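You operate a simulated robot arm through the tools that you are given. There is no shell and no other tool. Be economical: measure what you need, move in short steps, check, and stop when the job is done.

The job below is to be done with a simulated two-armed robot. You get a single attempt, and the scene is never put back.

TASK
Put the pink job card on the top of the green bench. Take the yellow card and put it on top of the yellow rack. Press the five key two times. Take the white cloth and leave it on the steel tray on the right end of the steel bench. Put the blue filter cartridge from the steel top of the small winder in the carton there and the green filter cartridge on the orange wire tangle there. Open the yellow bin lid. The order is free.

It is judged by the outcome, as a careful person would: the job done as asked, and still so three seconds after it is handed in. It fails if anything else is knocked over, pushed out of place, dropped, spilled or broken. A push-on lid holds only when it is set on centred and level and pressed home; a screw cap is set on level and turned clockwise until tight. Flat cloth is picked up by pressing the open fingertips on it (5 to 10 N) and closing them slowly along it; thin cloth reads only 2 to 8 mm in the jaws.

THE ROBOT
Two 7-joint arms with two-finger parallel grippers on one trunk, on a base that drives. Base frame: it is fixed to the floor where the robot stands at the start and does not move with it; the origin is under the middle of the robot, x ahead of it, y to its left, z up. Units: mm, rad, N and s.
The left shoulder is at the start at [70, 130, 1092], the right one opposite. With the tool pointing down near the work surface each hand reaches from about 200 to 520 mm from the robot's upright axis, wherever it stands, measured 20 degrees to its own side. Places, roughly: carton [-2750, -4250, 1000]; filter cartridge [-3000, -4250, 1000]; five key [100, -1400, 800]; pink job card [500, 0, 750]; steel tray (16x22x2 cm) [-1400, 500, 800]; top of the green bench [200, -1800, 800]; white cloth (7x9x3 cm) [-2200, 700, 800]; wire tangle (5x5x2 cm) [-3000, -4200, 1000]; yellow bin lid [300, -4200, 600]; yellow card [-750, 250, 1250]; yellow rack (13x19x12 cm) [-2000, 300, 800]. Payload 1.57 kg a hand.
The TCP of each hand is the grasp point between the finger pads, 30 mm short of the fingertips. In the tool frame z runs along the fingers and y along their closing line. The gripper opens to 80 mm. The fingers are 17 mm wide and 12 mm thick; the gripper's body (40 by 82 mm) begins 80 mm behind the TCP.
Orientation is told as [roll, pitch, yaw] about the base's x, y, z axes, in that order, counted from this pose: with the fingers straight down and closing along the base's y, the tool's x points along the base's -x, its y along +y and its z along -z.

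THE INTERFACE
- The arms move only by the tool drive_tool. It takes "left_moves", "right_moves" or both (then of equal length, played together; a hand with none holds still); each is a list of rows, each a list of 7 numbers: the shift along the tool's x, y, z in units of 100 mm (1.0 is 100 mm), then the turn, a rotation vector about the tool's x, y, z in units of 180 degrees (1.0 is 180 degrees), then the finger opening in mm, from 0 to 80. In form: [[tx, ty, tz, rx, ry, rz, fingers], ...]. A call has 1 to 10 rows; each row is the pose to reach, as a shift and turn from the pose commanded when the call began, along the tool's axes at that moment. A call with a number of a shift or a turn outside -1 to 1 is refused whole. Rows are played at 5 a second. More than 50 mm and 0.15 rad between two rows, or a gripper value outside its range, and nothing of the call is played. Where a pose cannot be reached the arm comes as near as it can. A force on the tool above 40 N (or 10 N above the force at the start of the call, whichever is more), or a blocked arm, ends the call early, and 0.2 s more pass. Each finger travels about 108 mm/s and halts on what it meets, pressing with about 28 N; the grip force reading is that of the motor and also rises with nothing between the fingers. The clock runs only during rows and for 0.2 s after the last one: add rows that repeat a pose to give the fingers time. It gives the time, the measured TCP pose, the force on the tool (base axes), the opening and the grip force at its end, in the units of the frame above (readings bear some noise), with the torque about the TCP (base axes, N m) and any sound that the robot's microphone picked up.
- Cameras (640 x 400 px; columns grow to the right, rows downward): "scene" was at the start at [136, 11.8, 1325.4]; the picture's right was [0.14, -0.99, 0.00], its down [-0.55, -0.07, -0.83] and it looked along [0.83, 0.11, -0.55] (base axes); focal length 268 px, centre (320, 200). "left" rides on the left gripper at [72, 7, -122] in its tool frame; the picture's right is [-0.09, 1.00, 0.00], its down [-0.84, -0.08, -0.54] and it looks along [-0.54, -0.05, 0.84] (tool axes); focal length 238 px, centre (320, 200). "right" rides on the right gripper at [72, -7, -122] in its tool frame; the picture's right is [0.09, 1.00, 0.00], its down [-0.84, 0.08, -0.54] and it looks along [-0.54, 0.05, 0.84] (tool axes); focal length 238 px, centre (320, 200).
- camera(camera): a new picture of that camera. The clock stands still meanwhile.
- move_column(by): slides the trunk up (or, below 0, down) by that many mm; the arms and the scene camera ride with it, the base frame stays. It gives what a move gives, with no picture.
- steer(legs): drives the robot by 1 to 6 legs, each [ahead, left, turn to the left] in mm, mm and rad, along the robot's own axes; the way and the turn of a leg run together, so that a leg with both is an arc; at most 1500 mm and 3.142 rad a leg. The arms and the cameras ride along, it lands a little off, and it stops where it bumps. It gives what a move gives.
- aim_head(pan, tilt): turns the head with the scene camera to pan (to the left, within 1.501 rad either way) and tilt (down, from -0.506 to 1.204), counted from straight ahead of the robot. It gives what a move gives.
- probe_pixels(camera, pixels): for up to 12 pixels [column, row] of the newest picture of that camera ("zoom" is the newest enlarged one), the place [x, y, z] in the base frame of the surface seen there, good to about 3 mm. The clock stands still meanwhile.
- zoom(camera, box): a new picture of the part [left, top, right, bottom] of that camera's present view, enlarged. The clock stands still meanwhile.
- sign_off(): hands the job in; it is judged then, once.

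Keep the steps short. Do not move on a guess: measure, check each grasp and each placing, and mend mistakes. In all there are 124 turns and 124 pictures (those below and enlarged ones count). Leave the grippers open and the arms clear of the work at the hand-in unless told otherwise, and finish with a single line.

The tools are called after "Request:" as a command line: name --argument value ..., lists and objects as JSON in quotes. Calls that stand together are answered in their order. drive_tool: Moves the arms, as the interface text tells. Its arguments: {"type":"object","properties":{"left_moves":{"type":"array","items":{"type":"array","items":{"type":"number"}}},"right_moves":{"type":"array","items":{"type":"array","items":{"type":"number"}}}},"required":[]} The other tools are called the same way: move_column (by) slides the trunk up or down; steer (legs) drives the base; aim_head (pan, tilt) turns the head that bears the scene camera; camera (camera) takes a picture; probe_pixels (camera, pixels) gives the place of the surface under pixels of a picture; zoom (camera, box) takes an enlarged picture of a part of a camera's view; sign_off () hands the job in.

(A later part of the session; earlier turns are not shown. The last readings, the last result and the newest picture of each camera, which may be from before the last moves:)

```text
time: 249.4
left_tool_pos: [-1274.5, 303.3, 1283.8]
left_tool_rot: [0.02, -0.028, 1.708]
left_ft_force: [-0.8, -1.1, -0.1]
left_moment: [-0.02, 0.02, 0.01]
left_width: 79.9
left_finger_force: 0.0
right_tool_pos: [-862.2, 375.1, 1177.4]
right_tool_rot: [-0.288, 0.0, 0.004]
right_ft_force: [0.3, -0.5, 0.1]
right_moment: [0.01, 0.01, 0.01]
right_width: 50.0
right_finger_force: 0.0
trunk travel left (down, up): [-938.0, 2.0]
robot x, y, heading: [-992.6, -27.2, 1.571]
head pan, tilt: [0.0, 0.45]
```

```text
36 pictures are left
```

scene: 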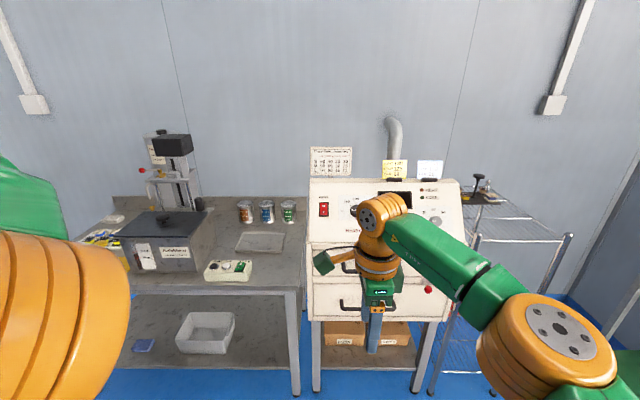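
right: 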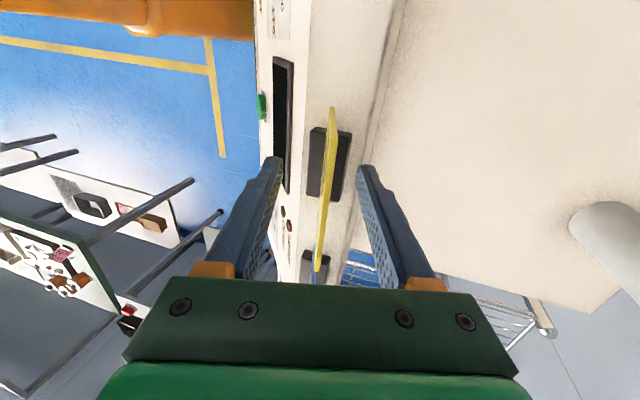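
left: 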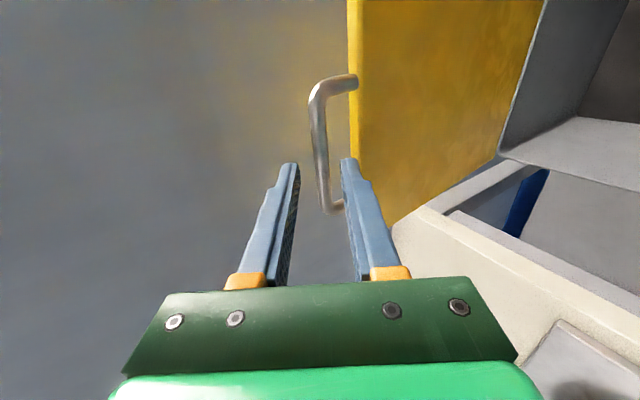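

Centred. I close, then lift.

Request:
drive_tool --right_moves '[[0, 0, 0, 0, 0, 0, 25], [0, 0, 0, 0, 0, 0, 8], [0, 0, 0, 0, 0, 0, 0], [0, 0, 0, 0, 0, 0, 0], [0, 0, 0, 0, 0, 0, 0]]'

Request:
drive_tool --right_moves '[[0, -0.06, -0.2, 0, 0, 0, 0], [0, -0.15, -0.4, 0, 0, 0, 0], [0, -0.22, -0.6, 0, 0, 0, 0]]'

Request:
steer --legs '[[-330, 0, 0]]'

Request:
camera --camera "scene"

```text
time: 250.6
left_tool_pos: [-1274.9, 303.0, 1284.1]
left_tool_rot: [0.022, -0.027, 1.71]
left_ft_force: [0.3, 0.1, -0.2]
left_moment: [-0.02, -0.03, 0.0]
left_width: 79.8
left_finger_force: 0.1
right_tool_pos: [-862.0, 373.6, 1178.1]
right_tool_rot: [-0.293, 0.0, 0.006]
right_ft_force: [0.3, 0.8, -0.4]
right_moment: [0.04, 0.02, 0.02]
right_width: 3.3
right_finger_force: 24.3
trunk travel left (down, up): [-938.0, 2.0]
robot x, y, heading: [-990.7, -28.6, 1.57]
head pan, tilt: [0.0, 0.45]
```

```text
time: 251.4
left_tool_pos: [-1275.8, 302.8, 1284.2]
left_tool_rot: [0.02, -0.03, 1.709]
left_ft_force: [-0.7, 0.4, -0.7]
left_moment: [0.02, -0.02, 0.01]
left_width: 80.3
left_finger_force: 0.0
right_tool_pos: [-861.5, 370.1, 1240.6]
right_tool_rot: [-0.29, 0.001, 0.005]
right_ft_force: [1.0, -0.6, 0.9]
right_moment: [-0.03, 0.01, 0.02]
right_width: 3.5
right_finger_force: 24.7
trunk travel left (down, up): [-938.0, 2.0]
robot x, y, heading: [-992.8, -26.4, 1.571]
head pan, tilt: [0.0, 0.45]
```

```text
time: 253.6
left_tool_pos: [-1273.2, -24.6, 1283.3]
left_tool_rot: [0.019, -0.027, 1.706]
left_ft_force: [0.9, 0.0, 0.9]
left_moment: [-0.02, 0.01, 0.02]
left_width: 80.0
left_finger_force: 0.0
right_tool_pos: [-860.1, 41.5, 1239.2]
right_tool_rot: [-0.294, 0.0, 0.004]
right_ft_force: [-0.3, 0.2, -0.8]
right_moment: [-0.01, 0.0, -0.02]
right_width: 3.5
right_finger_force: 24.5
trunk travel left (down, up): [-938.0, 2.0]
robot x, y, heading: [-991.0, -352.7, 1.57]
head pan, tilt: [0.0, 0.45]
```

```text
35 pictures are left
```

scene: 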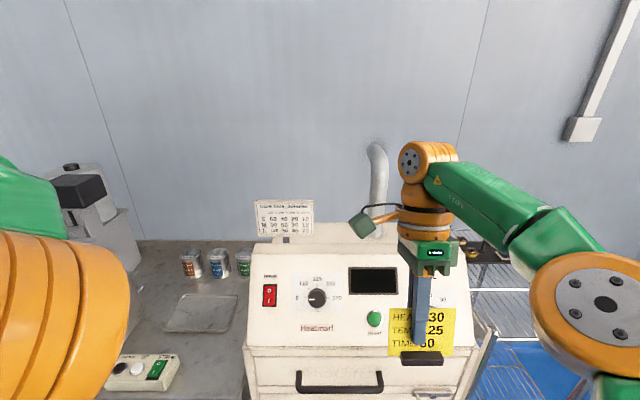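

The yellow card is held. I drive left toward the rack and look.

Request:
steer --legs '[[-100, 0, 0], [0, 1050, 0]]'

Request:
aim_head --pan 0.0 --tilt 0.7

Request:
camera --camera "scene"

```text
time: 259.8
left_tool_pos: [-2320.1, -123.0, 1284.0]
left_tool_rot: [0.022, -0.027, 1.705]
left_ft_force: [-0.1, 0.3, 0.7]
left_moment: [0.0, -0.01, 0.0]
left_width: 79.7
left_finger_force: 0.0
right_tool_pos: [-1907.8, -60.1, 1238.9]
right_tool_rot: [-0.291, 0.003, -0.001]
right_ft_force: [0.2, 0.9, -0.2]
right_moment: [0.01, 0.0, 0.01]
right_width: 3.4
right_finger_force: 24.8
trunk travel left (down, up): [-938.0, 2.0]
robot x, y, heading: [-2041.3, -456.0, 1.564]
head pan, tilt: [0.0, 0.45]
```

```text
time: 260.5
left_tool_pos: [-2319.9, -124.1, 1284.5]
left_tool_rot: [0.019, -0.028, 1.704]
left_ft_force: [-0.4, 0.8, 0.1]
left_moment: [0.02, -0.03, 0.01]
left_width: 80.2
left_finger_force: 0.1
right_tool_pos: [-1907.8, -58.7, 1240.1]
right_tool_rot: [-0.29, 0.0, 0.002]
right_ft_force: [-0.7, -0.2, -0.8]
right_moment: [-0.01, 0.01, 0.04]
right_width: 3.3
right_finger_force: 24.0
trunk travel left (down, up): [-938.0, 2.0]
robot x, y, heading: [-2038.7, -456.6, 1.569]
head pan, tilt: [0.0, 0.7]
```

```text
34 pictures are left
```

scene: 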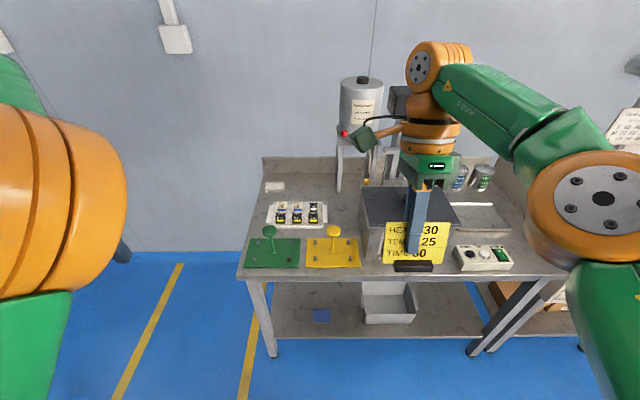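

Request:
zoom --camera "scene" --box '[235, 150, 385, 290]'

Request:
probe_pixels --camera "scene" --pixels '[[312, 241], [352, 241], [308, 265], [358, 265], [333, 231], [333, 255], [345, 250], [265, 183], [285, 183], [275, 191], [270, 255], [300, 272]]'

```text
2.86 times, centred on (310, 220) of scene
```

zoom: 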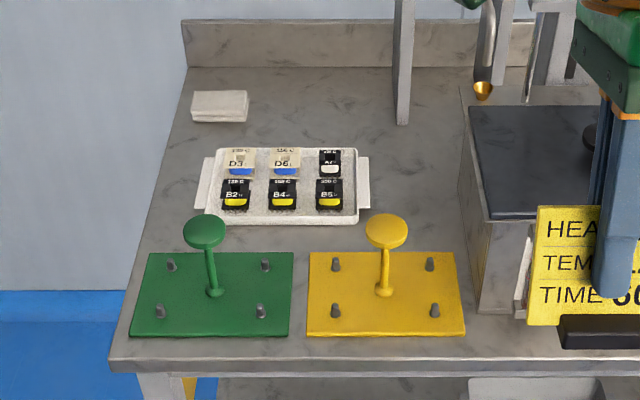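

```text
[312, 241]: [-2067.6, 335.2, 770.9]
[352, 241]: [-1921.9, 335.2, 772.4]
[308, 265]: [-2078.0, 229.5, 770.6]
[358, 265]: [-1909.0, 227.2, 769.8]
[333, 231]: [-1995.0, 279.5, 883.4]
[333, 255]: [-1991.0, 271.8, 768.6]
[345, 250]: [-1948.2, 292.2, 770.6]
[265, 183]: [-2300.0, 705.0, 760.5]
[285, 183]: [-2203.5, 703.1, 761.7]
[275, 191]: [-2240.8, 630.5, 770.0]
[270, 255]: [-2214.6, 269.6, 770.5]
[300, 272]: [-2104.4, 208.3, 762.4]
```

The rack plate is at z≈770 (x −2080…−1907, y 228…335), with a stem and knob at (−1995, 280) and pegs. The card foot fits right of the stem at about (−1938, 282), coming in low under the knob. I lower here first.

Request:
move_column --by -190

Request:
drive_tool --right_moves '[[0, 0.07, 0.24, 0, 0, 0, 0], [0, 0.143, 0.479, 0, 0, 0, 0], [0, 0.215, 0.72, 0, 0, 0, 0], [0, 0.286, 0.958, 0, 0, 0, 0]]'

Request:
drive_tool --right_moves '[[0, 0.07, 0.24, 0, 0, 0, 0], [0, 0.143, 0.479, 0, 0, 0, 0], [0, 0.215, 0.72, 0, 0, 0, 0], [0, 0.286, 0.958, 0, 0, 0, 0]]'

Request:
steer --legs '[[0, 30, 0.002], [180, 0, 0]]'

Request:
aim_head --pan -0.2 --tilt 0.8

Request:
camera --camera "scene"

```text
time: 262.6
left_tool_pos: [-2321.8, -122.0, 1094.1]
left_tool_rot: [0.022, -0.029, 1.704]
left_ft_force: [0.6, -0.3, -0.3]
left_moment: [-0.01, -0.01, -0.02]
left_width: 80.0
left_finger_force: 0.0
right_tool_pos: [-1909.0, -57.9, 1051.2]
right_tool_rot: [-0.289, 0.0, 0.0]
right_ft_force: [-0.4, 0.6, -0.4]
right_moment: [0.01, 0.03, -0.02]
right_width: 3.4
right_finger_force: 24.2
trunk travel left (down, up): [-748.0, 192.0]
robot x, y, heading: [-2042.1, -458.0, 1.566]
head pan, tilt: [0.0, 0.7]
```

```text
time: 263.6
left_tool_pos: [-2321.4, -123.0, 1094.7]
left_tool_rot: [0.02, -0.028, 1.703]
left_ft_force: [1.2, 0.0, 0.2]
left_moment: [0.01, -0.01, 0.0]
left_width: 80.1
left_finger_force: 0.1
right_tool_pos: [-1907.4, -59.4, 950.3]
right_tool_rot: [-0.291, 0.001, 0.001]
right_ft_force: [-0.8, 0.1, -1.0]
right_moment: [0.0, 0.01, -0.01]
right_width: 3.4
right_finger_force: 24.2
trunk travel left (down, up): [-748.0, 192.0]
robot x, y, heading: [-2040.4, -454.3, 1.566]
head pan, tilt: [0.0, 0.7]
```

```text
time: 264.6
left_tool_pos: [-2322.5, -124.2, 1095.1]
left_tool_rot: [0.02, -0.028, 1.704]
left_ft_force: [-0.2, 0.3, 0.1]
left_moment: [0.0, 0.0, -0.06]
left_width: 80.0
left_finger_force: 0.0
right_tool_pos: [-1907.5, -59.3, 850.5]
right_tool_rot: [-0.29, 0.0, 0.001]
right_ft_force: [-0.1, -0.1, 0.0]
right_moment: [-0.02, -0.05, 0.0]
right_width: 3.2
right_finger_force: 24.6
trunk travel left (down, up): [-748.0, 192.0]
robot x, y, heading: [-2040.0, -458.1, 1.566]
head pan, tilt: [0.0, 0.7]
```

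```text
time: 266.6
left_tool_pos: [-2351.2, 54.0, 1096.3]
left_tool_rot: [0.02, -0.033, 1.705]
left_ft_force: [-0.2, 0.8, 0.3]
left_moment: [0.03, -0.01, 0.01]
left_width: 79.9
left_finger_force: 0.0
right_tool_pos: [-1939.0, 118.8, 852.5]
right_tool_rot: [-0.287, 0.0, 0.002]
right_ft_force: [0.0, 0.2, -0.6]
right_moment: [0.08, 0.02, 0.0]
right_width: 3.6
right_finger_force: 24.4
trunk travel left (down, up): [-748.0, 192.0]
robot x, y, heading: [-2066.6, -275.9, 1.575]
head pan, tilt: [0.0, 0.7]
```

```text
time: 267.3
left_tool_pos: [-2351.1, 55.3, 1094.0]
left_tool_rot: [0.021, -0.028, 1.707]
left_ft_force: [0.4, -0.2, -0.5]
left_moment: [-0.02, 0.02, -0.01]
left_width: 80.0
left_finger_force: 0.1
right_tool_pos: [-1937.6, 120.1, 851.6]
right_tool_rot: [-0.293, 0.001, -0.001]
right_ft_force: [0.5, 0.2, 0.0]
right_moment: [-0.02, -0.01, -0.01]
right_width: 3.6
right_finger_force: 24.4
trunk travel left (down, up): [-748.0, 192.0]
robot x, y, heading: [-2072.1, -279.6, 1.568]
head pan, tilt: [-0.201, 0.799]
```

```text
32 pictures are left
```

scene: 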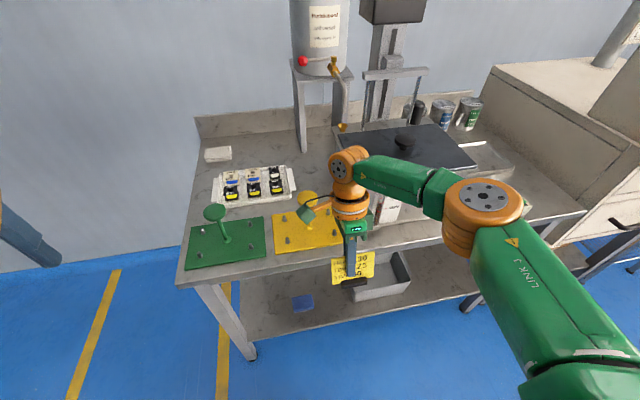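

Request:
steer --legs '[[105, 0, 0.003]]'

Request:
camera --camera "right"

Request:
zoom --camera "scene" --box '[170, 130, 410, 300]'

```text
time: 268.4
left_tool_pos: [-2353.4, 157.6, 1094.8]
left_tool_rot: [0.022, -0.032, 1.709]
left_ft_force: [0.0, 0.6, -0.3]
left_moment: [0.02, 0.0, 0.01]
left_width: 80.0
left_finger_force: 0.1
right_tool_pos: [-1938.8, 222.4, 852.9]
right_tool_rot: [-0.288, 0.001, 0.005]
right_ft_force: [0.0, -0.5, -0.9]
right_moment: [0.02, -0.01, 0.02]
right_width: 3.4
right_finger_force: 24.2
trunk travel left (down, up): [-748.0, 192.0]
robot x, y, heading: [-2067.9, -170.9, 1.572]
head pan, tilt: [-0.201, 0.799]
```

```text
31 pictures are left
```

right: 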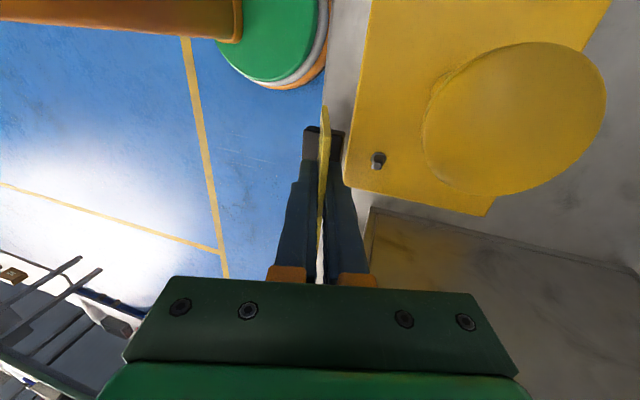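

```text
2.35 times, centred on (290, 215) of scene
```

zoom: 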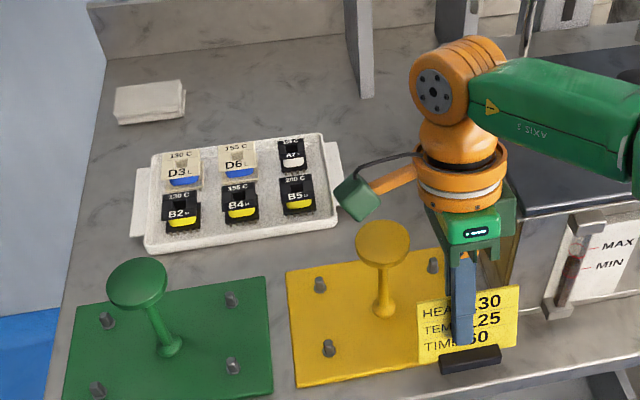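

Request:
probe_pixels --camera "right" --pixels '[[400, 191], [378, 165], [360, 183], [430, 150], [470, 190], [515, 115], [540, 185], [327, 140], [345, 150], [460, 205]]'

```text
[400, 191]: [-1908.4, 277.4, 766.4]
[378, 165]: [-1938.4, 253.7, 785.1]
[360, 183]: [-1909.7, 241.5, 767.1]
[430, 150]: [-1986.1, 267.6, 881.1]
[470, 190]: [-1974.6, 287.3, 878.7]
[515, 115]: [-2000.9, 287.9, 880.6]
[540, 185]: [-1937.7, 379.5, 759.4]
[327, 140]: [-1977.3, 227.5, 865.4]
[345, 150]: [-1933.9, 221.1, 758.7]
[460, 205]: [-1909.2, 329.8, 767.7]
```

The front peg is at (−1938, 254), top 785, and the knob's right edge at x −1973, z≈880. I lower 4 mm, nudge right 3 mm, and advance 60 mm under the knob level.

Request:
drive_tool --right_moves '[[-0.03, 0.012, 0.038, 0, 0, 0, 0], [-0.03, 0.012, 0.038, 0, 0, 0, 0]]'

Request:
steer --legs '[[60, 0, 0]]'

Request:
camera --camera "right"

Request:
zoom --camera "scene" --box '[240, 160, 400, 300]'

```text
time: 269.1
left_tool_pos: [-2354.1, 157.3, 1095.5]
left_tool_rot: [0.017, -0.029, 1.712]
left_ft_force: [-0.4, 0.5, 0.0]
left_moment: [-0.01, 0.02, -0.02]
left_width: 79.9
left_finger_force: 0.1
right_tool_pos: [-1937.4, 225.4, 847.1]
right_tool_rot: [-0.29, -0.002, 0.005]
right_ft_force: [0.0, 0.0, -0.5]
right_moment: [-0.02, -0.03, 0.03]
right_width: 3.5
right_finger_force: 24.3
trunk travel left (down, up): [-748.0, 192.0]
robot x, y, heading: [-2070.3, -173.9, 1.571]
head pan, tilt: [-0.201, 0.799]
```

```text
time: 270.0
left_tool_pos: [-2353.5, 214.8, 1096.5]
left_tool_rot: [0.019, -0.032, 1.71]
left_ft_force: [0.1, -0.8, -0.6]
left_moment: [-0.01, 0.01, -0.04]
left_width: 79.9
left_finger_force: 0.1
right_tool_pos: [-1935.7, 280.9, 849.9]
right_tool_rot: [-0.286, -0.001, 0.006]
right_ft_force: [-0.3, 0.0, 0.2]
right_moment: [0.06, 0.0, -0.01]
right_width: 3.3
right_finger_force: 24.7
trunk travel left (down, up): [-748.0, 192.0]
robot x, y, heading: [-2069.8, -110.6, 1.574]
head pan, tilt: [-0.201, 0.799]
```

```text
29 pictures are left
```

right: 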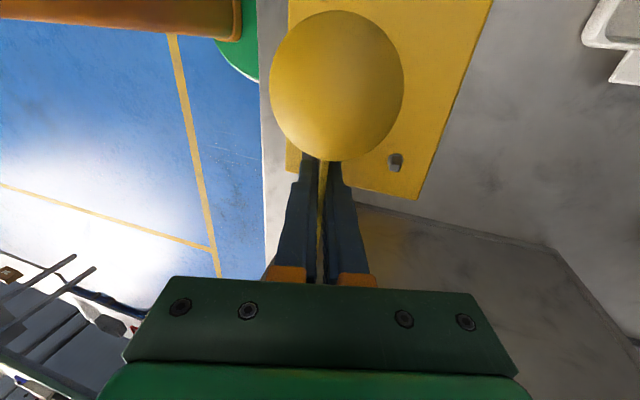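

```text
2.86 times, centred on (320, 230) of scene
```

zoom: 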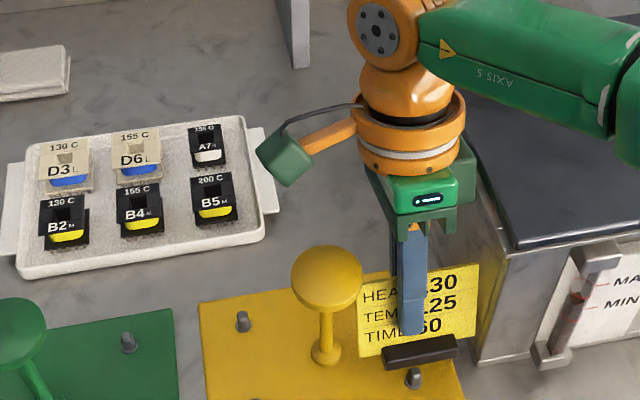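

Request:
probe_pixels --camera "right" --pixels '[[396, 158], [396, 168], [418, 198], [330, 170]]'

Request:
probe_pixels --camera "zoom" --pixels '[[420, 358], [390, 365], [455, 348], [413, 375], [420, 345], [365, 285], [460, 390]]'

```text
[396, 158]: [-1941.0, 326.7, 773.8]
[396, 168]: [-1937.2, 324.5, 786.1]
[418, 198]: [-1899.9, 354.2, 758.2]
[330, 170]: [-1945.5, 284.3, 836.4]
```

```text
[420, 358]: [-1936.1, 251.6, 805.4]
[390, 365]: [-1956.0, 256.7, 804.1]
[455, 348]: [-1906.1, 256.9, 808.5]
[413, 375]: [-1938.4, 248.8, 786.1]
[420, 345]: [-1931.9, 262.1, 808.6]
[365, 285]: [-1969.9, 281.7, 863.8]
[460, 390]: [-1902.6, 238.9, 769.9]
```

The pegs are at y≈251 and 325, so the foot should centre at y≈288. I advance 21 mm and lower.

Request:
drive_tool --right_moves '[[0.01, 0.1, -0.03, 0, 0, 0, 0], [0.03, 0.201, -0.06, 0, 0, 0, 0], [0.03, 0.225, 0.02, 0, 0, 0, 0], [0.03, 0.247, 0.093, 0, 0, 0, 0], [0.03, 0.247, 0.093, 0, 0, 0, 0]]'

Request:
drive_tool --right_moves '[[0, 0.006, 0.02, 0, 0, 0, 0], [0, 0.011, 0.036, 0, 0, 0, 0]]'

```text
time: 271.2
left_tool_pos: [-2353.3, 219.1, 1093.7]
left_tool_rot: [0.02, -0.028, 1.71]
left_ft_force: [0.1, 0.4, -0.2]
left_moment: [0.02, 0.02, 0.02]
left_width: 79.9
left_finger_force: 0.1
right_tool_pos: [-1940.1, 305.3, 830.3]
right_tool_rot: [-0.29, -0.001, 0.005]
right_ft_force: [0.7, 0.6, -0.6]
right_moment: [0.0, -0.02, -0.04]
right_width: 3.4
right_finger_force: 24.4
trunk travel left (down, up): [-748.0, 192.0]
robot x, y, heading: [-2071.5, -113.0, 1.57]
head pan, tilt: [-0.201, 0.799]
```

```text
time: 271.8
left_tool_pos: [-2353.1, 218.5, 1094.5]
left_tool_rot: [0.023, -0.028, 1.71]
left_ft_force: [-1.0, 1.1, -1.1]
left_moment: [0.0, 0.01, 0.0]
left_width: 80.2
left_finger_force: 0.1
right_tool_pos: [-1939.8, 304.9, 826.1]
right_tool_rot: [-0.29, -0.002, 0.005]
right_ft_force: [0.9, -0.8, -1.3]
right_moment: [0.03, -0.02, -0.02]
right_width: 3.2
right_finger_force: 24.1
trunk travel left (down, up): [-748.0, 192.0]
robot x, y, heading: [-2072.3, -116.0, 1.577]
head pan, tilt: [-0.201, 0.799]
```

Request:
drive_tool --right_moves '[[0, 0.005, 0.015, 0, 0, 0, 0], [0, 0.009, 0.03, 0, 0, 0, 0]]'

Request:
zoom --camera "scene" --box '[280, 200, 380, 300]'

```text
time: 272.4
left_tool_pos: [-2354.0, 216.6, 1095.9]
left_tool_rot: [0.02, -0.029, 1.71]
left_ft_force: [0.5, 0.4, -0.4]
left_moment: [0.01, -0.02, 0.01]
left_width: 80.1
left_finger_force: 0.1
right_tool_pos: [-1939.9, 305.7, 825.7]
right_tool_rot: [-0.287, -0.001, 0.006]
right_ft_force: [1.0, 4.7, 15.6]
right_moment: [0.34, -0.1, 0.02]
right_width: 3.4
right_finger_force: 24.4
trunk travel left (down, up): [-748.0, 192.0]
robot x, y, heading: [-2072.7, -114.1, 1.569]
head pan, tilt: [-0.201, 0.799]
```

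```text
4.00 times, centred on (330, 250) of scene
```

zoom: 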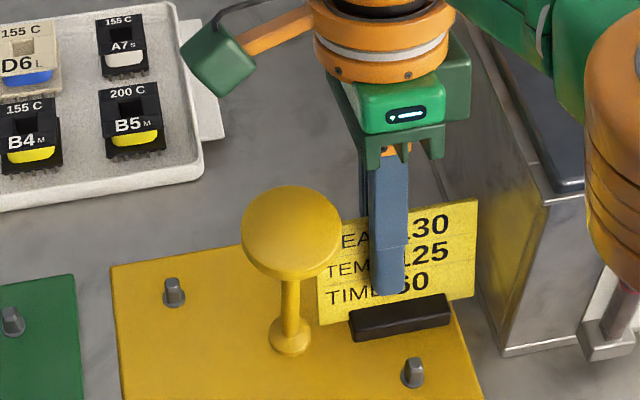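

Contact at 15 N with the foot flat on the rack plate between the pegs. I release and lift.

Request:
drive_tool --right_moves '[[0, 0, -0.01, 0, 0, 0, 6], [0, 0, -0.01, 0, 0, 0, 14], [0, 0, -0.01, 0, 0, 0, 26], [0, 0, -0.01, 0, 0, 0, 38], [0, 0, -0.15, 0, 0, 0, 38], [0, 0, -0.35, 0, 0, 0, 38], [0, 0, -0.6, 0, 0, 0, 38], [0, 0, -0.9, 0, 0, 0, 38]]'

Request:
zoom --camera "scene" --box '[270, 180, 390, 300]'

```text
time: 274.2
left_tool_pos: [-2353.3, 218.6, 1094.0]
left_tool_rot: [0.02, -0.029, 1.711]
left_ft_force: [0.6, 0.6, -0.7]
left_moment: [0.01, -0.01, 0.0]
left_width: 80.0
left_finger_force: 0.1
right_tool_pos: [-1940.1, 315.3, 893.4]
right_tool_rot: [-0.29, 0.001, 0.005]
right_ft_force: [-0.4, 0.6, -0.4]
right_moment: [0.01, -0.02, 0.03]
right_width: 38.0
right_finger_force: 0.1
right hand out of reach, approached as far as the arm can: row 7, 8
trunk travel left (down, up): [-748.0, 192.0]
robot x, y, heading: [-2070.3, -115.2, 1.572]
head pan, tilt: [-0.201, 0.799]
```

```text
3.33 times, centred on (330, 240) of scene
```

zoom: 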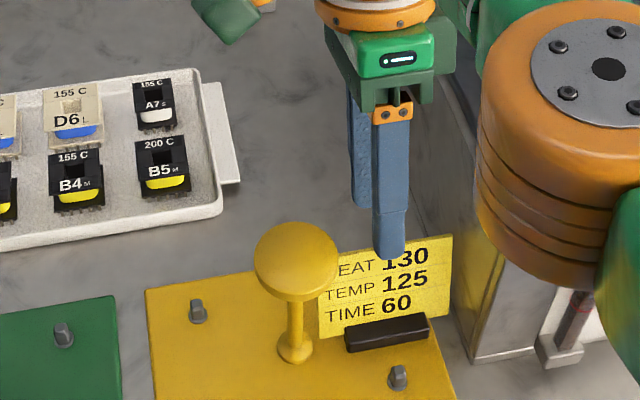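

The yellow card stands on the rack. The cloth at about (−2245, 665) lies at the bench's left end, so I must reach it from the left side with the left hand. I lift, back out, untilt, and look left.

Request:
move_column --by 110

Request:
steer --legs '[[-260, 0, 0], [0, 300, 0]]'

Request:
drive_tool --right_moves '[[0, -0.3, -0.1, -0.03, 0, 0, 60], [0, -0.6, -0.2, -0.06, 0, 0, 80], [0, -0.9, -0.3, -0.092, 0, 0, 80]]' --left_moves '[[0, 0, 0, 0, 0, 0.02, 80], [0, 0, 0, 0, 0, 0.035, 80], [0, 0, 0, 0, 0, 0.045, 80]]'

Request:
aim_head --pan 0.5 --tilt 0.65

Request:
camera --camera "scene"

```text
time: 275.6
left_tool_pos: [-2353.0, 218.6, 1204.2]
left_tool_rot: [0.022, -0.028, 1.71]
left_ft_force: [-0.5, 0.8, -0.3]
left_moment: [-0.02, 0.0, 0.01]
left_width: 80.0
left_finger_force: 0.0
right_tool_pos: [-1940.2, 316.0, 1004.0]
right_tool_rot: [-0.291, 0.0, 0.006]
right_ft_force: [0.4, -0.1, 0.4]
right_moment: [0.01, 0.03, -0.01]
right_width: 38.0
right_finger_force: 0.1
trunk travel left (down, up): [-858.0, 82.0]
robot x, y, heading: [-2067.0, -110.8, 1.574]
head pan, tilt: [-0.201, 0.799]
```

```text
time: 279.2
left_tool_pos: [-2651.6, -44.7, 1205.2]
left_tool_rot: [0.023, -0.03, 1.711]
left_ft_force: [0.2, 0.3, -0.1]
left_moment: [0.01, 0.02, -0.04]
left_width: 80.0
left_finger_force: 0.1
right_tool_pos: [-2237.9, 54.2, 1003.9]
right_tool_rot: [-0.289, 0.0, 0.006]
right_ft_force: [0.7, 0.1, -0.5]
right_moment: [-0.03, 0.01, -0.01]
right_width: 38.3
right_finger_force: 0.0
trunk travel left (down, up): [-858.0, 82.0]
robot x, y, heading: [-2367.7, -377.0, 1.579]
head pan, tilt: [-0.201, 0.799]
```

```text
time: 280.0
left_tool_pos: [-2657.3, -47.2, 1204.1]
left_tool_rot: [0.013, -0.029, 1.576]
left_ft_force: [-0.6, 0.2, 0.0]
left_moment: [0.01, 0.01, -0.01]
left_width: 80.0
left_finger_force: 0.0
right_tool_pos: [-2240.9, -25.8, 1058.6]
right_tool_rot: [0.002, -0.001, 0.002]
right_ft_force: [0.2, -0.3, 0.7]
right_moment: [0.04, -0.01, -0.02]
right_width: 80.3
right_finger_force: 0.1
right hand out of reach, approached as far as the arm can: row 1
trunk travel left (down, up): [-858.0, 82.0]
robot x, y, heading: [-2369.7, -375.2, 1.577]
head pan, tilt: [-0.201, 0.799]
```

```text
time: 281.0
left_tool_pos: [-2654.0, -45.1, 1204.3]
left_tool_rot: [0.017, -0.025, 1.576]
left_ft_force: [-0.2, 0.2, -0.3]
left_moment: [0.02, 0.03, 0.0]
left_width: 80.4
left_finger_force: 0.1
right_tool_pos: [-2239.0, -24.6, 1059.3]
right_tool_rot: [0.0, 0.0, 0.007]
right_ft_force: [0.2, 0.1, -0.4]
right_moment: [-0.02, -0.01, 0.06]
right_width: 79.9
right_finger_force: 0.0
trunk travel left (down, up): [-858.0, 82.0]
robot x, y, heading: [-2372.0, -376.6, 1.575]
head pan, tilt: [0.499, 0.649]
```

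```text
25 pictures are left
```

scene: 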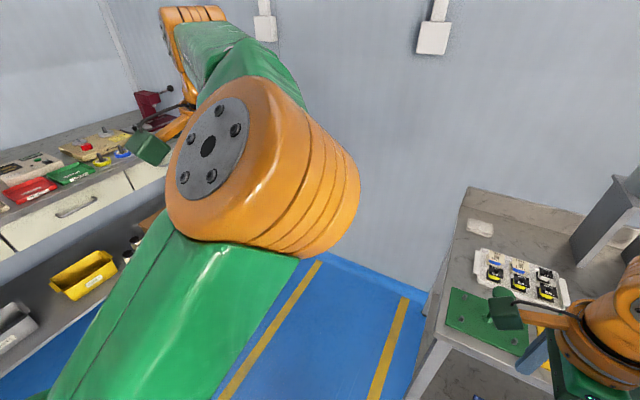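

I measure the gap between the two benches, the cloth, and the back wall.

Request:
probe_pixels --camera "scene" --pixels '[[120, 185], [10, 225], [425, 350], [455, 240], [468, 222], [492, 226], [480, 237], [478, 218], [480, 228], [350, 250], [100, 275], [400, 150]]'

```text
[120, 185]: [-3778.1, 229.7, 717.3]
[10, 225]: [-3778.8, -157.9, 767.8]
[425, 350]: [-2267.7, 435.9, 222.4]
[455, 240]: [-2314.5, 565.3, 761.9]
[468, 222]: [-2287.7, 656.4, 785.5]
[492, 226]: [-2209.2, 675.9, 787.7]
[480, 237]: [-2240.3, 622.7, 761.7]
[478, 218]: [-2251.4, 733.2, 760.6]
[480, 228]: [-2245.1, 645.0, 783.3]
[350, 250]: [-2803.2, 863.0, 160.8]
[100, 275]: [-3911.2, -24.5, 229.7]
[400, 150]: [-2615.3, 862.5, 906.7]
```

There is plenty of room. I go left, turn to face +x, slide to y≈460, and bring the left hand over the cloth.

Request:
drive_tool --left_moves '[[-0.2, -0.2, 0, 0, 0, 0, 80], [-0.4, -0.4, 0, 0, 0, 0, 80], [-0.6, -0.6, 0, 0, 0, 0, 80], [-0.81, -0.81, 0, 0, 0, 0, 80]]'

Request:
steer --legs '[[0, 288, 0], [0, 0, -1.575], [0, 836, 0]]'

Request:
move_column --by -120

Request:
drive_tool --left_moves '[[0, 0, 0.33, 0, 0, 0, 80], [0, 0, 0.66, 0, 0, 0, 80], [0, 0, 1.0, 0, 0, 0, 80]]'

Request:
camera --camera "left"

```text
time: 282.0
left_tool_pos: [-2570.3, 38.7, 1205.5]
left_tool_rot: [0.028, -0.023, 1.566]
left_ft_force: [0.2, 0.1, 0.4]
left_moment: [-0.03, -0.03, -0.02]
left_width: 80.2
left_finger_force: 0.1
right_tool_pos: [-2238.8, -23.3, 1057.9]
right_tool_rot: [-0.005, -0.001, 0.004]
right_ft_force: [-0.1, 1.1, -0.8]
right_moment: [0.02, -0.01, 0.04]
right_width: 80.3
right_finger_force: 0.1
trunk travel left (down, up): [-858.0, 82.0]
robot x, y, heading: [-2370.5, -376.3, 1.571]
head pan, tilt: [0.499, 0.649]
```

```text
time: 291.9
left_tool_pos: [-2237.6, 653.8, 1205.8]
left_tool_rot: [0.025, -0.026, -0.014]
left_ft_force: [-0.9, 0.0, 0.5]
left_moment: [0.0, 0.0, -0.03]
left_width: 79.9
left_finger_force: 0.2
right_tool_pos: [-2302.4, 320.9, 1058.9]
right_tool_rot: [0.0, 0.002, -1.578]
right_ft_force: [0.1, 0.5, 0.7]
right_moment: [0.02, -0.02, 0.0]
right_width: 79.8
right_finger_force: 0.0
trunk travel left (down, up): [-858.0, 82.0]
robot x, y, heading: [-2655.7, 457.6, -0.009]
head pan, tilt: [0.499, 0.649]
```

```text
time: 293.4
left_tool_pos: [-2236.7, 652.8, 1085.7]
left_tool_rot: [0.024, -0.026, -0.014]
left_ft_force: [-0.4, -0.1, -0.2]
left_moment: [-0.02, 0.02, -0.01]
left_width: 79.9
left_finger_force: 0.0
right_tool_pos: [-2302.8, 321.5, 937.8]
right_tool_rot: [-0.003, 0.0, -1.58]
right_ft_force: [-0.4, -0.7, 0.9]
right_moment: [0.0, -0.02, 0.01]
right_width: 80.0
right_finger_force: 0.0
trunk travel left (down, up): [-738.0, 202.0]
robot x, y, heading: [-2652.8, 456.0, -0.009]
head pan, tilt: [0.499, 0.649]
```

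```text
time: 294.2
left_tool_pos: [-2234.1, 655.4, 986.9]
left_tool_rot: [0.025, -0.025, -0.015]
left_ft_force: [0.3, 1.1, 0.2]
left_moment: [-0.01, 0.02, -0.02]
left_width: 80.3
left_finger_force: 0.2
right_tool_pos: [-2301.5, 321.0, 938.0]
right_tool_rot: [-0.002, 0.0, -1.578]
right_ft_force: [-0.9, -0.6, 0.5]
right_moment: [0.01, -0.02, -0.04]
right_width: 79.7
right_finger_force: 0.1
trunk travel left (down, up): [-738.0, 202.0]
robot x, y, heading: [-2653.9, 455.0, -0.007]
head pan, tilt: [0.499, 0.649]
```

```text
24 pictures are left
```

left: 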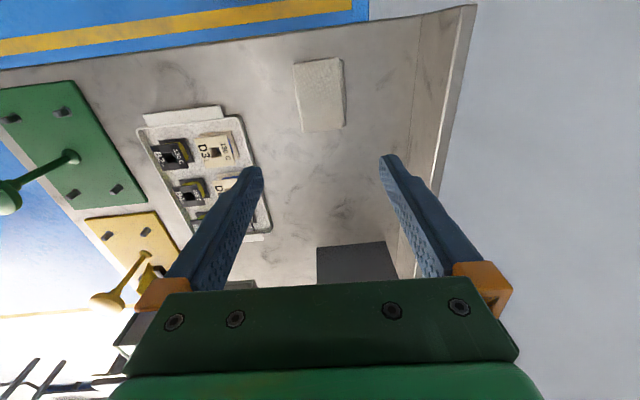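

Request:
probe_pixels --camera "left" --pixels '[[320, 95], [295, 95], [341, 95], [320, 62], [322, 128], [347, 100], [318, 80]]'

Request:
zoom --camera "left" --box '[270, 40, 370, 150]'

```text
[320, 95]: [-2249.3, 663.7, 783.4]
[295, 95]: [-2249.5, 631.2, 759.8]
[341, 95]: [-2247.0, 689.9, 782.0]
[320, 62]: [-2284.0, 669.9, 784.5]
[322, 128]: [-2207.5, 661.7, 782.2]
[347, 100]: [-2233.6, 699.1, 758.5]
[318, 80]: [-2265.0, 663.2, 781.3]
```

```text
3.64 times, centred on (320, 95) of left
```

zoom: 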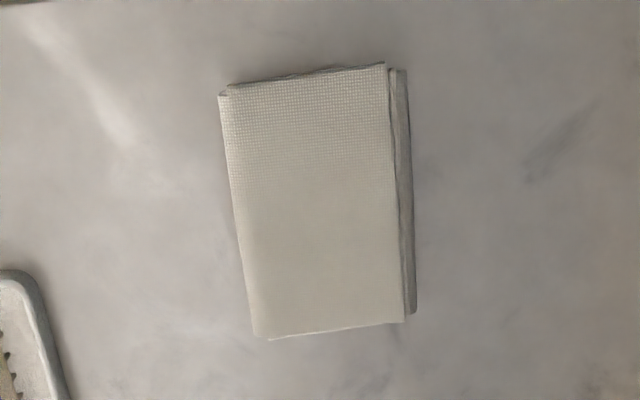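

The cloth stack is about 63 mm wide in y (633–696), centre (−2248, 663), top 783. The open fingers can straddle it. I descend in two steps.

Request:
drive_tool --left_moves '[[0.05, 0.03, 0.3, 0, 0, 0, 80], [0.1, 0.05, 0.6, 0, 0, 0, 80], [0.14, 0.07, 0.9, 0, 0, 0, 80], [0.14, 0.07, 1.0, -0.008, 0.008, -0.005, 80]]'

Request:
camera --camera "left"

```text
time: 295.2
left_tool_pos: [-2246.0, 665.5, 884.9]
left_tool_rot: [0.05, -0.002, 0.002]
left_ft_force: [-0.2, 0.2, 0.1]
left_moment: [0.01, 0.01, 0.04]
left_width: 79.8
left_finger_force: 0.0
right_tool_pos: [-2302.4, 321.6, 938.1]
right_tool_rot: [-0.002, 0.001, -1.578]
right_ft_force: [0.0, 0.2, -0.9]
right_moment: [0.01, 0.02, -0.02]
right_width: 79.9
right_finger_force: 0.0
trunk travel left (down, up): [-738.0, 202.0]
robot x, y, heading: [-2653.3, 457.7, -0.006]
head pan, tilt: [0.499, 0.649]
```

```text
22 pictures are left
```

left: 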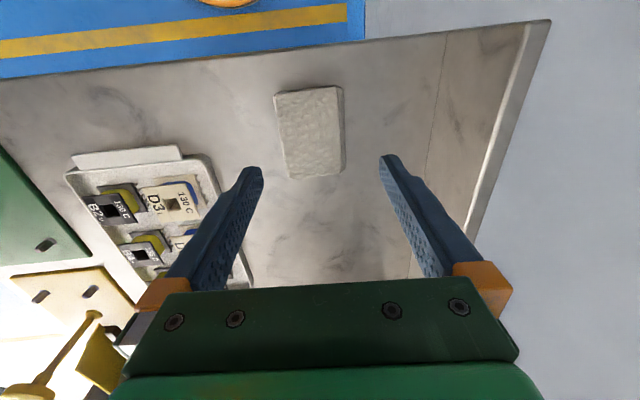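

I correct the small roll and go down with the fingers straddling the cloth, tips just above the bench.

Request:
drive_tool --left_moves '[[0.02, -0.03, 0.3, 0.008, 0, 0, 80], [0.02, -0.067, 0.6, 0.016, 0, 0, 80], [0.02, -0.067, 0.8, 0.016, 0, 0, 80], [0.02, -0.068, 0.9, 0.016, 0, 0, 80]]'

Request:
camera --camera "left"

```text
time: 296.2
left_tool_pos: [-2248.2, 663.2, 795.8]
left_tool_rot: [-0.002, 0.0, 0.001]
left_ft_force: [-0.9, -0.5, -0.7]
left_moment: [0.01, 0.02, -0.01]
left_width: 80.1
left_finger_force: 0.0
right_tool_pos: [-2302.8, 321.2, 938.7]
right_tool_rot: [-0.004, -0.001, -1.577]
right_ft_force: [-0.6, -0.8, -0.7]
right_moment: [0.0, 0.0, 0.0]
right_width: 80.1
right_finger_force: 0.0
trunk travel left (down, up): [-738.0, 202.0]
robot x, y, heading: [-2654.9, 457.1, -0.002]
head pan, tilt: [0.499, 0.649]
```

```text
21 pictures are left
5 turns are left
```

left: 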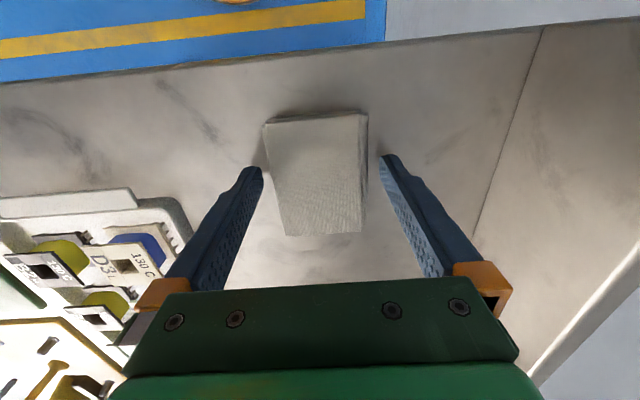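

Only a few turns are left, so I batch. I close slowly on the cloth, lift, tuck the right hand, then drive to the tray at the bench's right end and look.

Request:
drive_tool --left_moves '[[0, 0, 0.03, 0, 0, 0, 72], [0, 0, 0.03, 0, 0, 0, 62], [0, 0, 0.03, 0, 0, 0, 52], [0, 0, 0.03, 0, 0, 0, 42], [0, 0, 0.03, 0, 0, 0, 32], [0, 0, 0.03, 0, 0, 0, 22], [0, 0, 0.03, 0, 0, 0, 12], [0, 0, 0.03, 0, 0, 0, 4], [0, 0, 0.03, 0, 0, 0, 0], [0, 0, 0.03, 0, 0, 0, 0]]'

Request:
drive_tool --left_moves '[[0, 0, -0.2, 0, 0, 0, 0], [0, 0, -0.4, 0, 0, 0, 0], [0, 0, -0.6, 0, 0, 0, 0], [0, 0, -0.8, 0, 0, 0, 0], [0, 0, -1.0, 0, 0, 0, 0]]' --right_moves '[[0.14, -0.16, -0.2, 0, 0, 0, 80], [0.28, -0.32, -0.4, 0, 0, 0, 80], [0.42, -0.48, -0.6, 0, 0, 0, 80], [0.56, -0.64, -0.8, 0, 0, 0, 80], [0.7, -0.8, -1.0, 0, 0, 0, 80]]'

Request:
move_column --by 120

Request:
camera --camera "left"

Request:
steer --legs '[[0, -880, 0], [1365, 0, 0], [0, 0, 1.573], [395, 0, 0]]'

Request:
aim_head --pan 0.2 --tilt 0.8

Request:
camera --camera "scene"

Request:
probe_pixels --camera "scene" --pixels '[[320, 150], [300, 150], [280, 150], [260, 150], [300, 170], [280, 170], [260, 170], [300, 130], [280, 130], [260, 130], [340, 150], [240, 150]]'

Request:
camera --camera "left"

Request:
probe_pixels --camera "left" --pixels '[[100, 150], [150, 150], [100, 200], [50, 150], [200, 100], [320, 100], [150, 100], [100, 100], [50, 250], [500, 100], [550, 150], [400, 60]]'

```text
time: 298.4
left_tool_pos: [-2248.4, 663.6, 792.5]
left_tool_rot: [-0.003, -0.001, 0.002]
left_ft_force: [0.0, 0.7, -0.2]
left_moment: [0.0, -0.06, -0.01]
left_width: 60.9
left_finger_force: 27.7
right_tool_pos: [-2303.0, 322.0, 938.4]
right_tool_rot: [-0.002, 0.0, -1.577]
right_ft_force: [0.4, 0.0, 0.4]
right_moment: [0.0, -0.03, -0.01]
right_width: 80.1
right_finger_force: 0.0
trunk travel left (down, up): [-738.0, 202.0]
robot x, y, heading: [-2651.1, 457.9, -0.01]
head pan, tilt: [0.499, 0.649]
```

```text
time: 299.6
left_tool_pos: [-2249.4, 663.7, 893.0]
left_tool_rot: [-0.003, -0.002, 0.002]
left_ft_force: [-0.6, 1.1, -0.6]
left_moment: [0.02, -0.03, 0.01]
left_width: 60.6
left_finger_force: 27.7
right_tool_pos: [-2383.6, 394.0, 1039.6]
right_tool_rot: [-0.001, -0.001, -1.578]
right_ft_force: [-0.2, 0.4, 0.1]
right_moment: [-0.01, -0.02, 0.02]
right_width: 79.8
right_finger_force: 0.0
trunk travel left (down, up): [-738.0, 202.0]
robot x, y, heading: [-2651.9, 455.5, -0.012]
head pan, tilt: [0.499, 0.649]
```

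```text
time: 301.1
left_tool_pos: [-2248.7, 662.6, 1013.3]
left_tool_rot: [-0.002, -0.001, 0.002]
left_ft_force: [-0.2, -0.7, -0.9]
left_moment: [0.01, 0.0, -0.01]
left_width: 60.8
left_finger_force: 27.8
right_tool_pos: [-2381.5, 393.3, 1158.3]
right_tool_rot: [-0.002, 0.001, -1.578]
right_ft_force: [-0.5, -0.9, 0.0]
right_moment: [-0.02, 0.0, 0.0]
right_width: 79.8
right_finger_force: 0.0
trunk travel left (down, up): [-858.0, 82.0]
robot x, y, heading: [-2653.9, 459.0, -0.011]
head pan, tilt: [0.499, 0.649]
```

```text
20 pictures are left
```

left: 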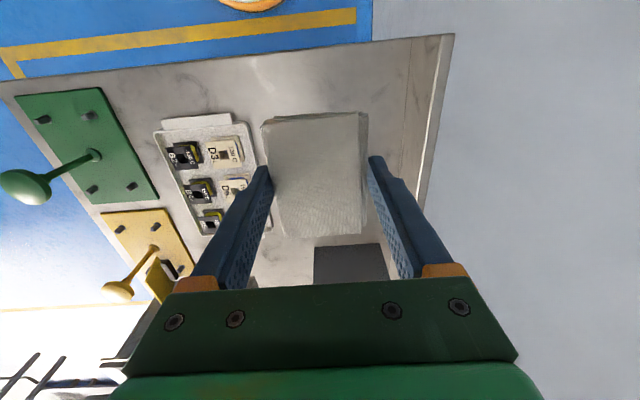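

```text
time: 318.0
left_tool_pos: [-1508.9, 360.0, 1012.6]
left_tool_rot: [-0.002, -0.003, 1.582]
left_ft_force: [-0.3, -0.3, -0.5]
left_moment: [0.02, 0.01, 0.01]
left_width: 60.8
left_finger_force: 27.7
right_tool_pos: [-1240.0, 226.9, 1159.3]
right_tool_rot: [-0.001, 0.001, 0.002]
right_ft_force: [0.4, -0.1, 0.5]
right_moment: [0.03, 0.04, 0.0]
right_width: 79.9
right_finger_force: 0.0
trunk travel left (down, up): [-858.0, 82.0]
robot x, y, heading: [-1299.3, -39.2, 1.567]
head pan, tilt: [0.499, 0.649]
```

```text
time: 318.8
left_tool_pos: [-1510.3, 362.3, 1012.4]
left_tool_rot: [-0.002, 0.0, 1.583]
left_ft_force: [0.2, -0.1, -0.2]
left_moment: [0.02, -0.05, -0.02]
left_width: 60.7
left_finger_force: 28.6
right_tool_pos: [-1239.3, 228.4, 1158.1]
right_tool_rot: [-0.003, 0.0, 0.003]
right_ft_force: [-0.1, -0.2, 0.3]
right_moment: [0.02, -0.03, 0.0]
right_width: 79.9
right_finger_force: 0.1
trunk travel left (down, up): [-858.0, 82.0]
robot x, y, heading: [-1304.6, -41.3, 1.571]
head pan, tilt: [0.201, 0.799]
```

```text
19 pictures are left
```

scene: 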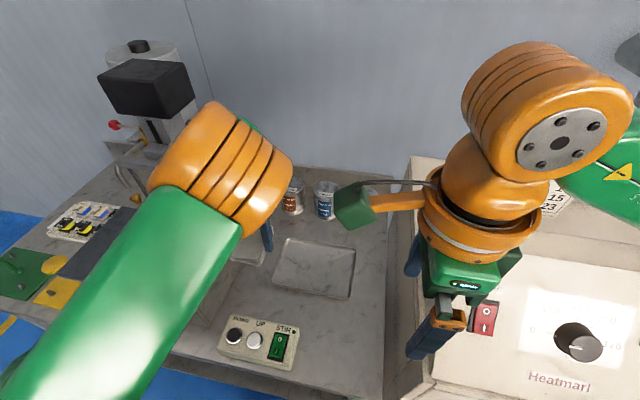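

```text
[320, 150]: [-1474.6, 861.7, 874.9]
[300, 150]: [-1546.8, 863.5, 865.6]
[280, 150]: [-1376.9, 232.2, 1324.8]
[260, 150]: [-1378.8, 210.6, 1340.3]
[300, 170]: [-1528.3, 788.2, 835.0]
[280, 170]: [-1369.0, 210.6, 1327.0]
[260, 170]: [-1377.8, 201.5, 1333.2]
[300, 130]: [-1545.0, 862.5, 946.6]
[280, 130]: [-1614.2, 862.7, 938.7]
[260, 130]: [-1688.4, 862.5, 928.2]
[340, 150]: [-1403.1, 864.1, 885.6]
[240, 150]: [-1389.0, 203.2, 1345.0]
```

```text
18 pictures are left
```

left: 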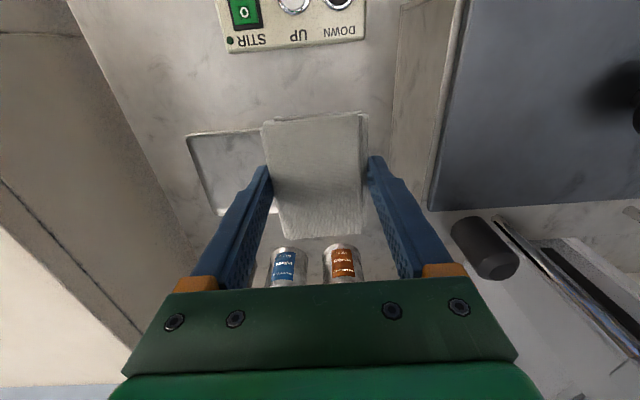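

```text
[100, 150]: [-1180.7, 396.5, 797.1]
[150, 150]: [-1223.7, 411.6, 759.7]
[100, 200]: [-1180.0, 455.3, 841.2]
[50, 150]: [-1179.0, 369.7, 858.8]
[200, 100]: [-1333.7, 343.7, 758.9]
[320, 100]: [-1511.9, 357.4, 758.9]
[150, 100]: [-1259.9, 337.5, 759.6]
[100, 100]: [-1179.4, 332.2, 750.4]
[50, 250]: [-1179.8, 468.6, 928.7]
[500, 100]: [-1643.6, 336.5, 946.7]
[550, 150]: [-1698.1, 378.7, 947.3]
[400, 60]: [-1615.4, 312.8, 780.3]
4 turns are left
```

The cloth is held (61 mm). The tray centre is about (−1400, 467), to the right and ahead of the hand. I shift, extend over it, and lower the trunk to about 90 mm above, then verify.

Request:
steer --legs '[[22, -12, 0]]'

Request:
drive_tool --left_moves '[[-0.16, -0.2, 0, 0, 0, 0, 0], [-0.32, -0.4, 0, 0, 0, 0, 0], [-0.48, -0.6, 0, 0, 0, 0, 0], [-0.64, -0.8, 0, 0, 0, 0, 0], [-0.78, -1.0, 0, 0, 0, 0, 0], [-0.78, -1.0, 0, 0, 0, 0, 0]]'

Request:
move_column --by -120

Request:
camera --camera "left"

Request:
probe_pixels --camera "left" --pixels '[[320, 70], [320, 90], [320, 50], [320, 30], [240, 150], [220, 150], [200, 150], [180, 150], [400, 150], [430, 150], [460, 150], [320, 250]]'

Request:
camera --camera "scene"

Request:
probe_pixels --camera "scene" --pixels '[[300, 190], [320, 190], [340, 190], [300, 210], [320, 210], [340, 210], [300, 230], [320, 230], [340, 230], [300, 250], [320, 250], [340, 250]]'

```text
time: 319.6
left_tool_pos: [-1499.6, 379.5, 1014.0]
left_tool_rot: [-0.004, -0.005, 1.581]
left_ft_force: [-0.2, -0.7, 0.7]
left_moment: [0.05, -0.03, -0.01]
left_width: 60.7
left_finger_force: 28.5
right_tool_pos: [-1229.1, 247.3, 1160.4]
right_tool_rot: [0.002, -0.002, 0.002]
right_ft_force: [-0.4, -1.5, -0.5]
right_moment: [0.07, -0.03, -0.01]
right_width: 80.2
right_finger_force: 0.1
trunk travel left (down, up): [-858.0, 82.0]
robot x, y, heading: [-1287.3, -17.5, 1.568]
head pan, tilt: [0.201, 0.799]
```

```text
time: 321.0
left_tool_pos: [-1399.0, 461.3, 1013.4]
left_tool_rot: [0.0, -0.001, 1.58]
left_ft_force: [-0.1, -0.1, -0.1]
left_moment: [0.02, -0.02, 0.0]
left_width: 60.8
left_finger_force: 27.7
right_tool_pos: [-1227.6, 250.8, 1158.6]
right_tool_rot: [-0.001, -0.001, 0.003]
right_ft_force: [-0.6, 0.4, 0.8]
right_moment: [0.04, 0.01, 0.0]
right_width: 80.1
right_finger_force: 0.1
trunk travel left (down, up): [-858.0, 82.0]
robot x, y, heading: [-1288.0, -17.2, 1.565]
head pan, tilt: [0.201, 0.799]
```

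```text
time: 322.5
left_tool_pos: [-1398.5, 462.9, 891.9]
left_tool_rot: [0.002, -0.001, 1.579]
left_ft_force: [-0.5, -1.0, 0.2]
left_moment: [0.02, 0.01, -0.02]
left_width: 60.8
left_finger_force: 28.1
right_tool_pos: [-1227.6, 250.4, 1038.6]
right_tool_rot: [-0.002, -0.001, 0.001]
right_ft_force: [0.3, 0.2, 0.2]
right_moment: [0.04, 0.0, -0.01]
right_width: 79.8
right_finger_force: 0.0
trunk travel left (down, up): [-738.0, 202.0]
robot x, y, heading: [-1286.3, -21.2, 1.564]
head pan, tilt: [0.201, 0.799]
```

```text
17 pictures are left
```

left: 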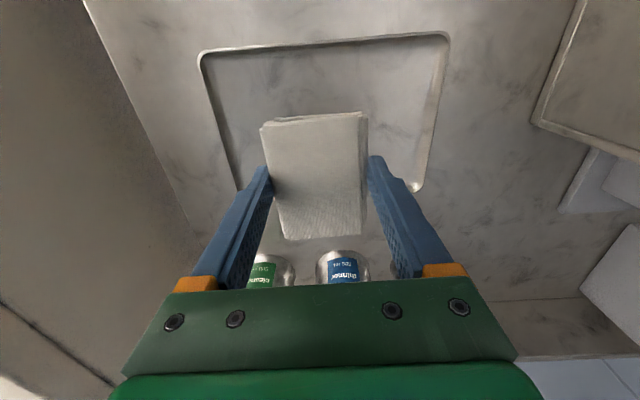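

```text
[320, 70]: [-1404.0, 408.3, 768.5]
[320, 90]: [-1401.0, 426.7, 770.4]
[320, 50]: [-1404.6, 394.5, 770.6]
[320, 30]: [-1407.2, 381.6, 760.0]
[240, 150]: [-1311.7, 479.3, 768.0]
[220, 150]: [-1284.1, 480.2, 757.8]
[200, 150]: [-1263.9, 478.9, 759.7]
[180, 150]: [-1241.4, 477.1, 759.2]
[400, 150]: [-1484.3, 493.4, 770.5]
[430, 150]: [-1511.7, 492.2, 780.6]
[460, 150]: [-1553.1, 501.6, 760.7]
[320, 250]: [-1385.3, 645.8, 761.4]
```

```text
16 pictures are left
```

scene: 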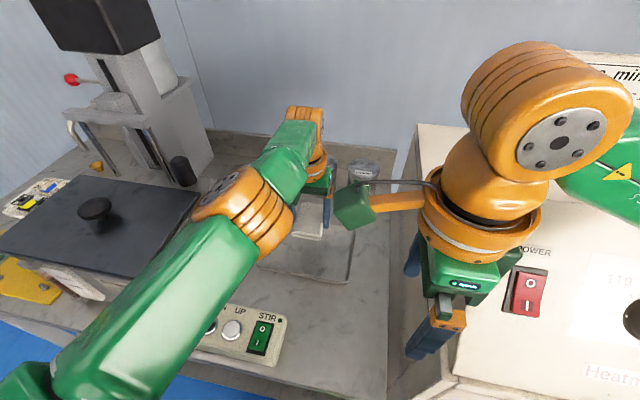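

```text
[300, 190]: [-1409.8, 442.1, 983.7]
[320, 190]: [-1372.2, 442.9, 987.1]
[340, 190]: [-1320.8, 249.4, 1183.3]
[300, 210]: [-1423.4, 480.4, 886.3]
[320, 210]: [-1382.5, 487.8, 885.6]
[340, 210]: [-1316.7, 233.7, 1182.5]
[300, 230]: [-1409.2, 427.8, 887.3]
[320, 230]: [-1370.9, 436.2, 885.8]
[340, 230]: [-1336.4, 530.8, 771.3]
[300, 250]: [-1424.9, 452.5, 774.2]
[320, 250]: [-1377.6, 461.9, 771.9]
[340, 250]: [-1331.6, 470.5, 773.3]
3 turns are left
```

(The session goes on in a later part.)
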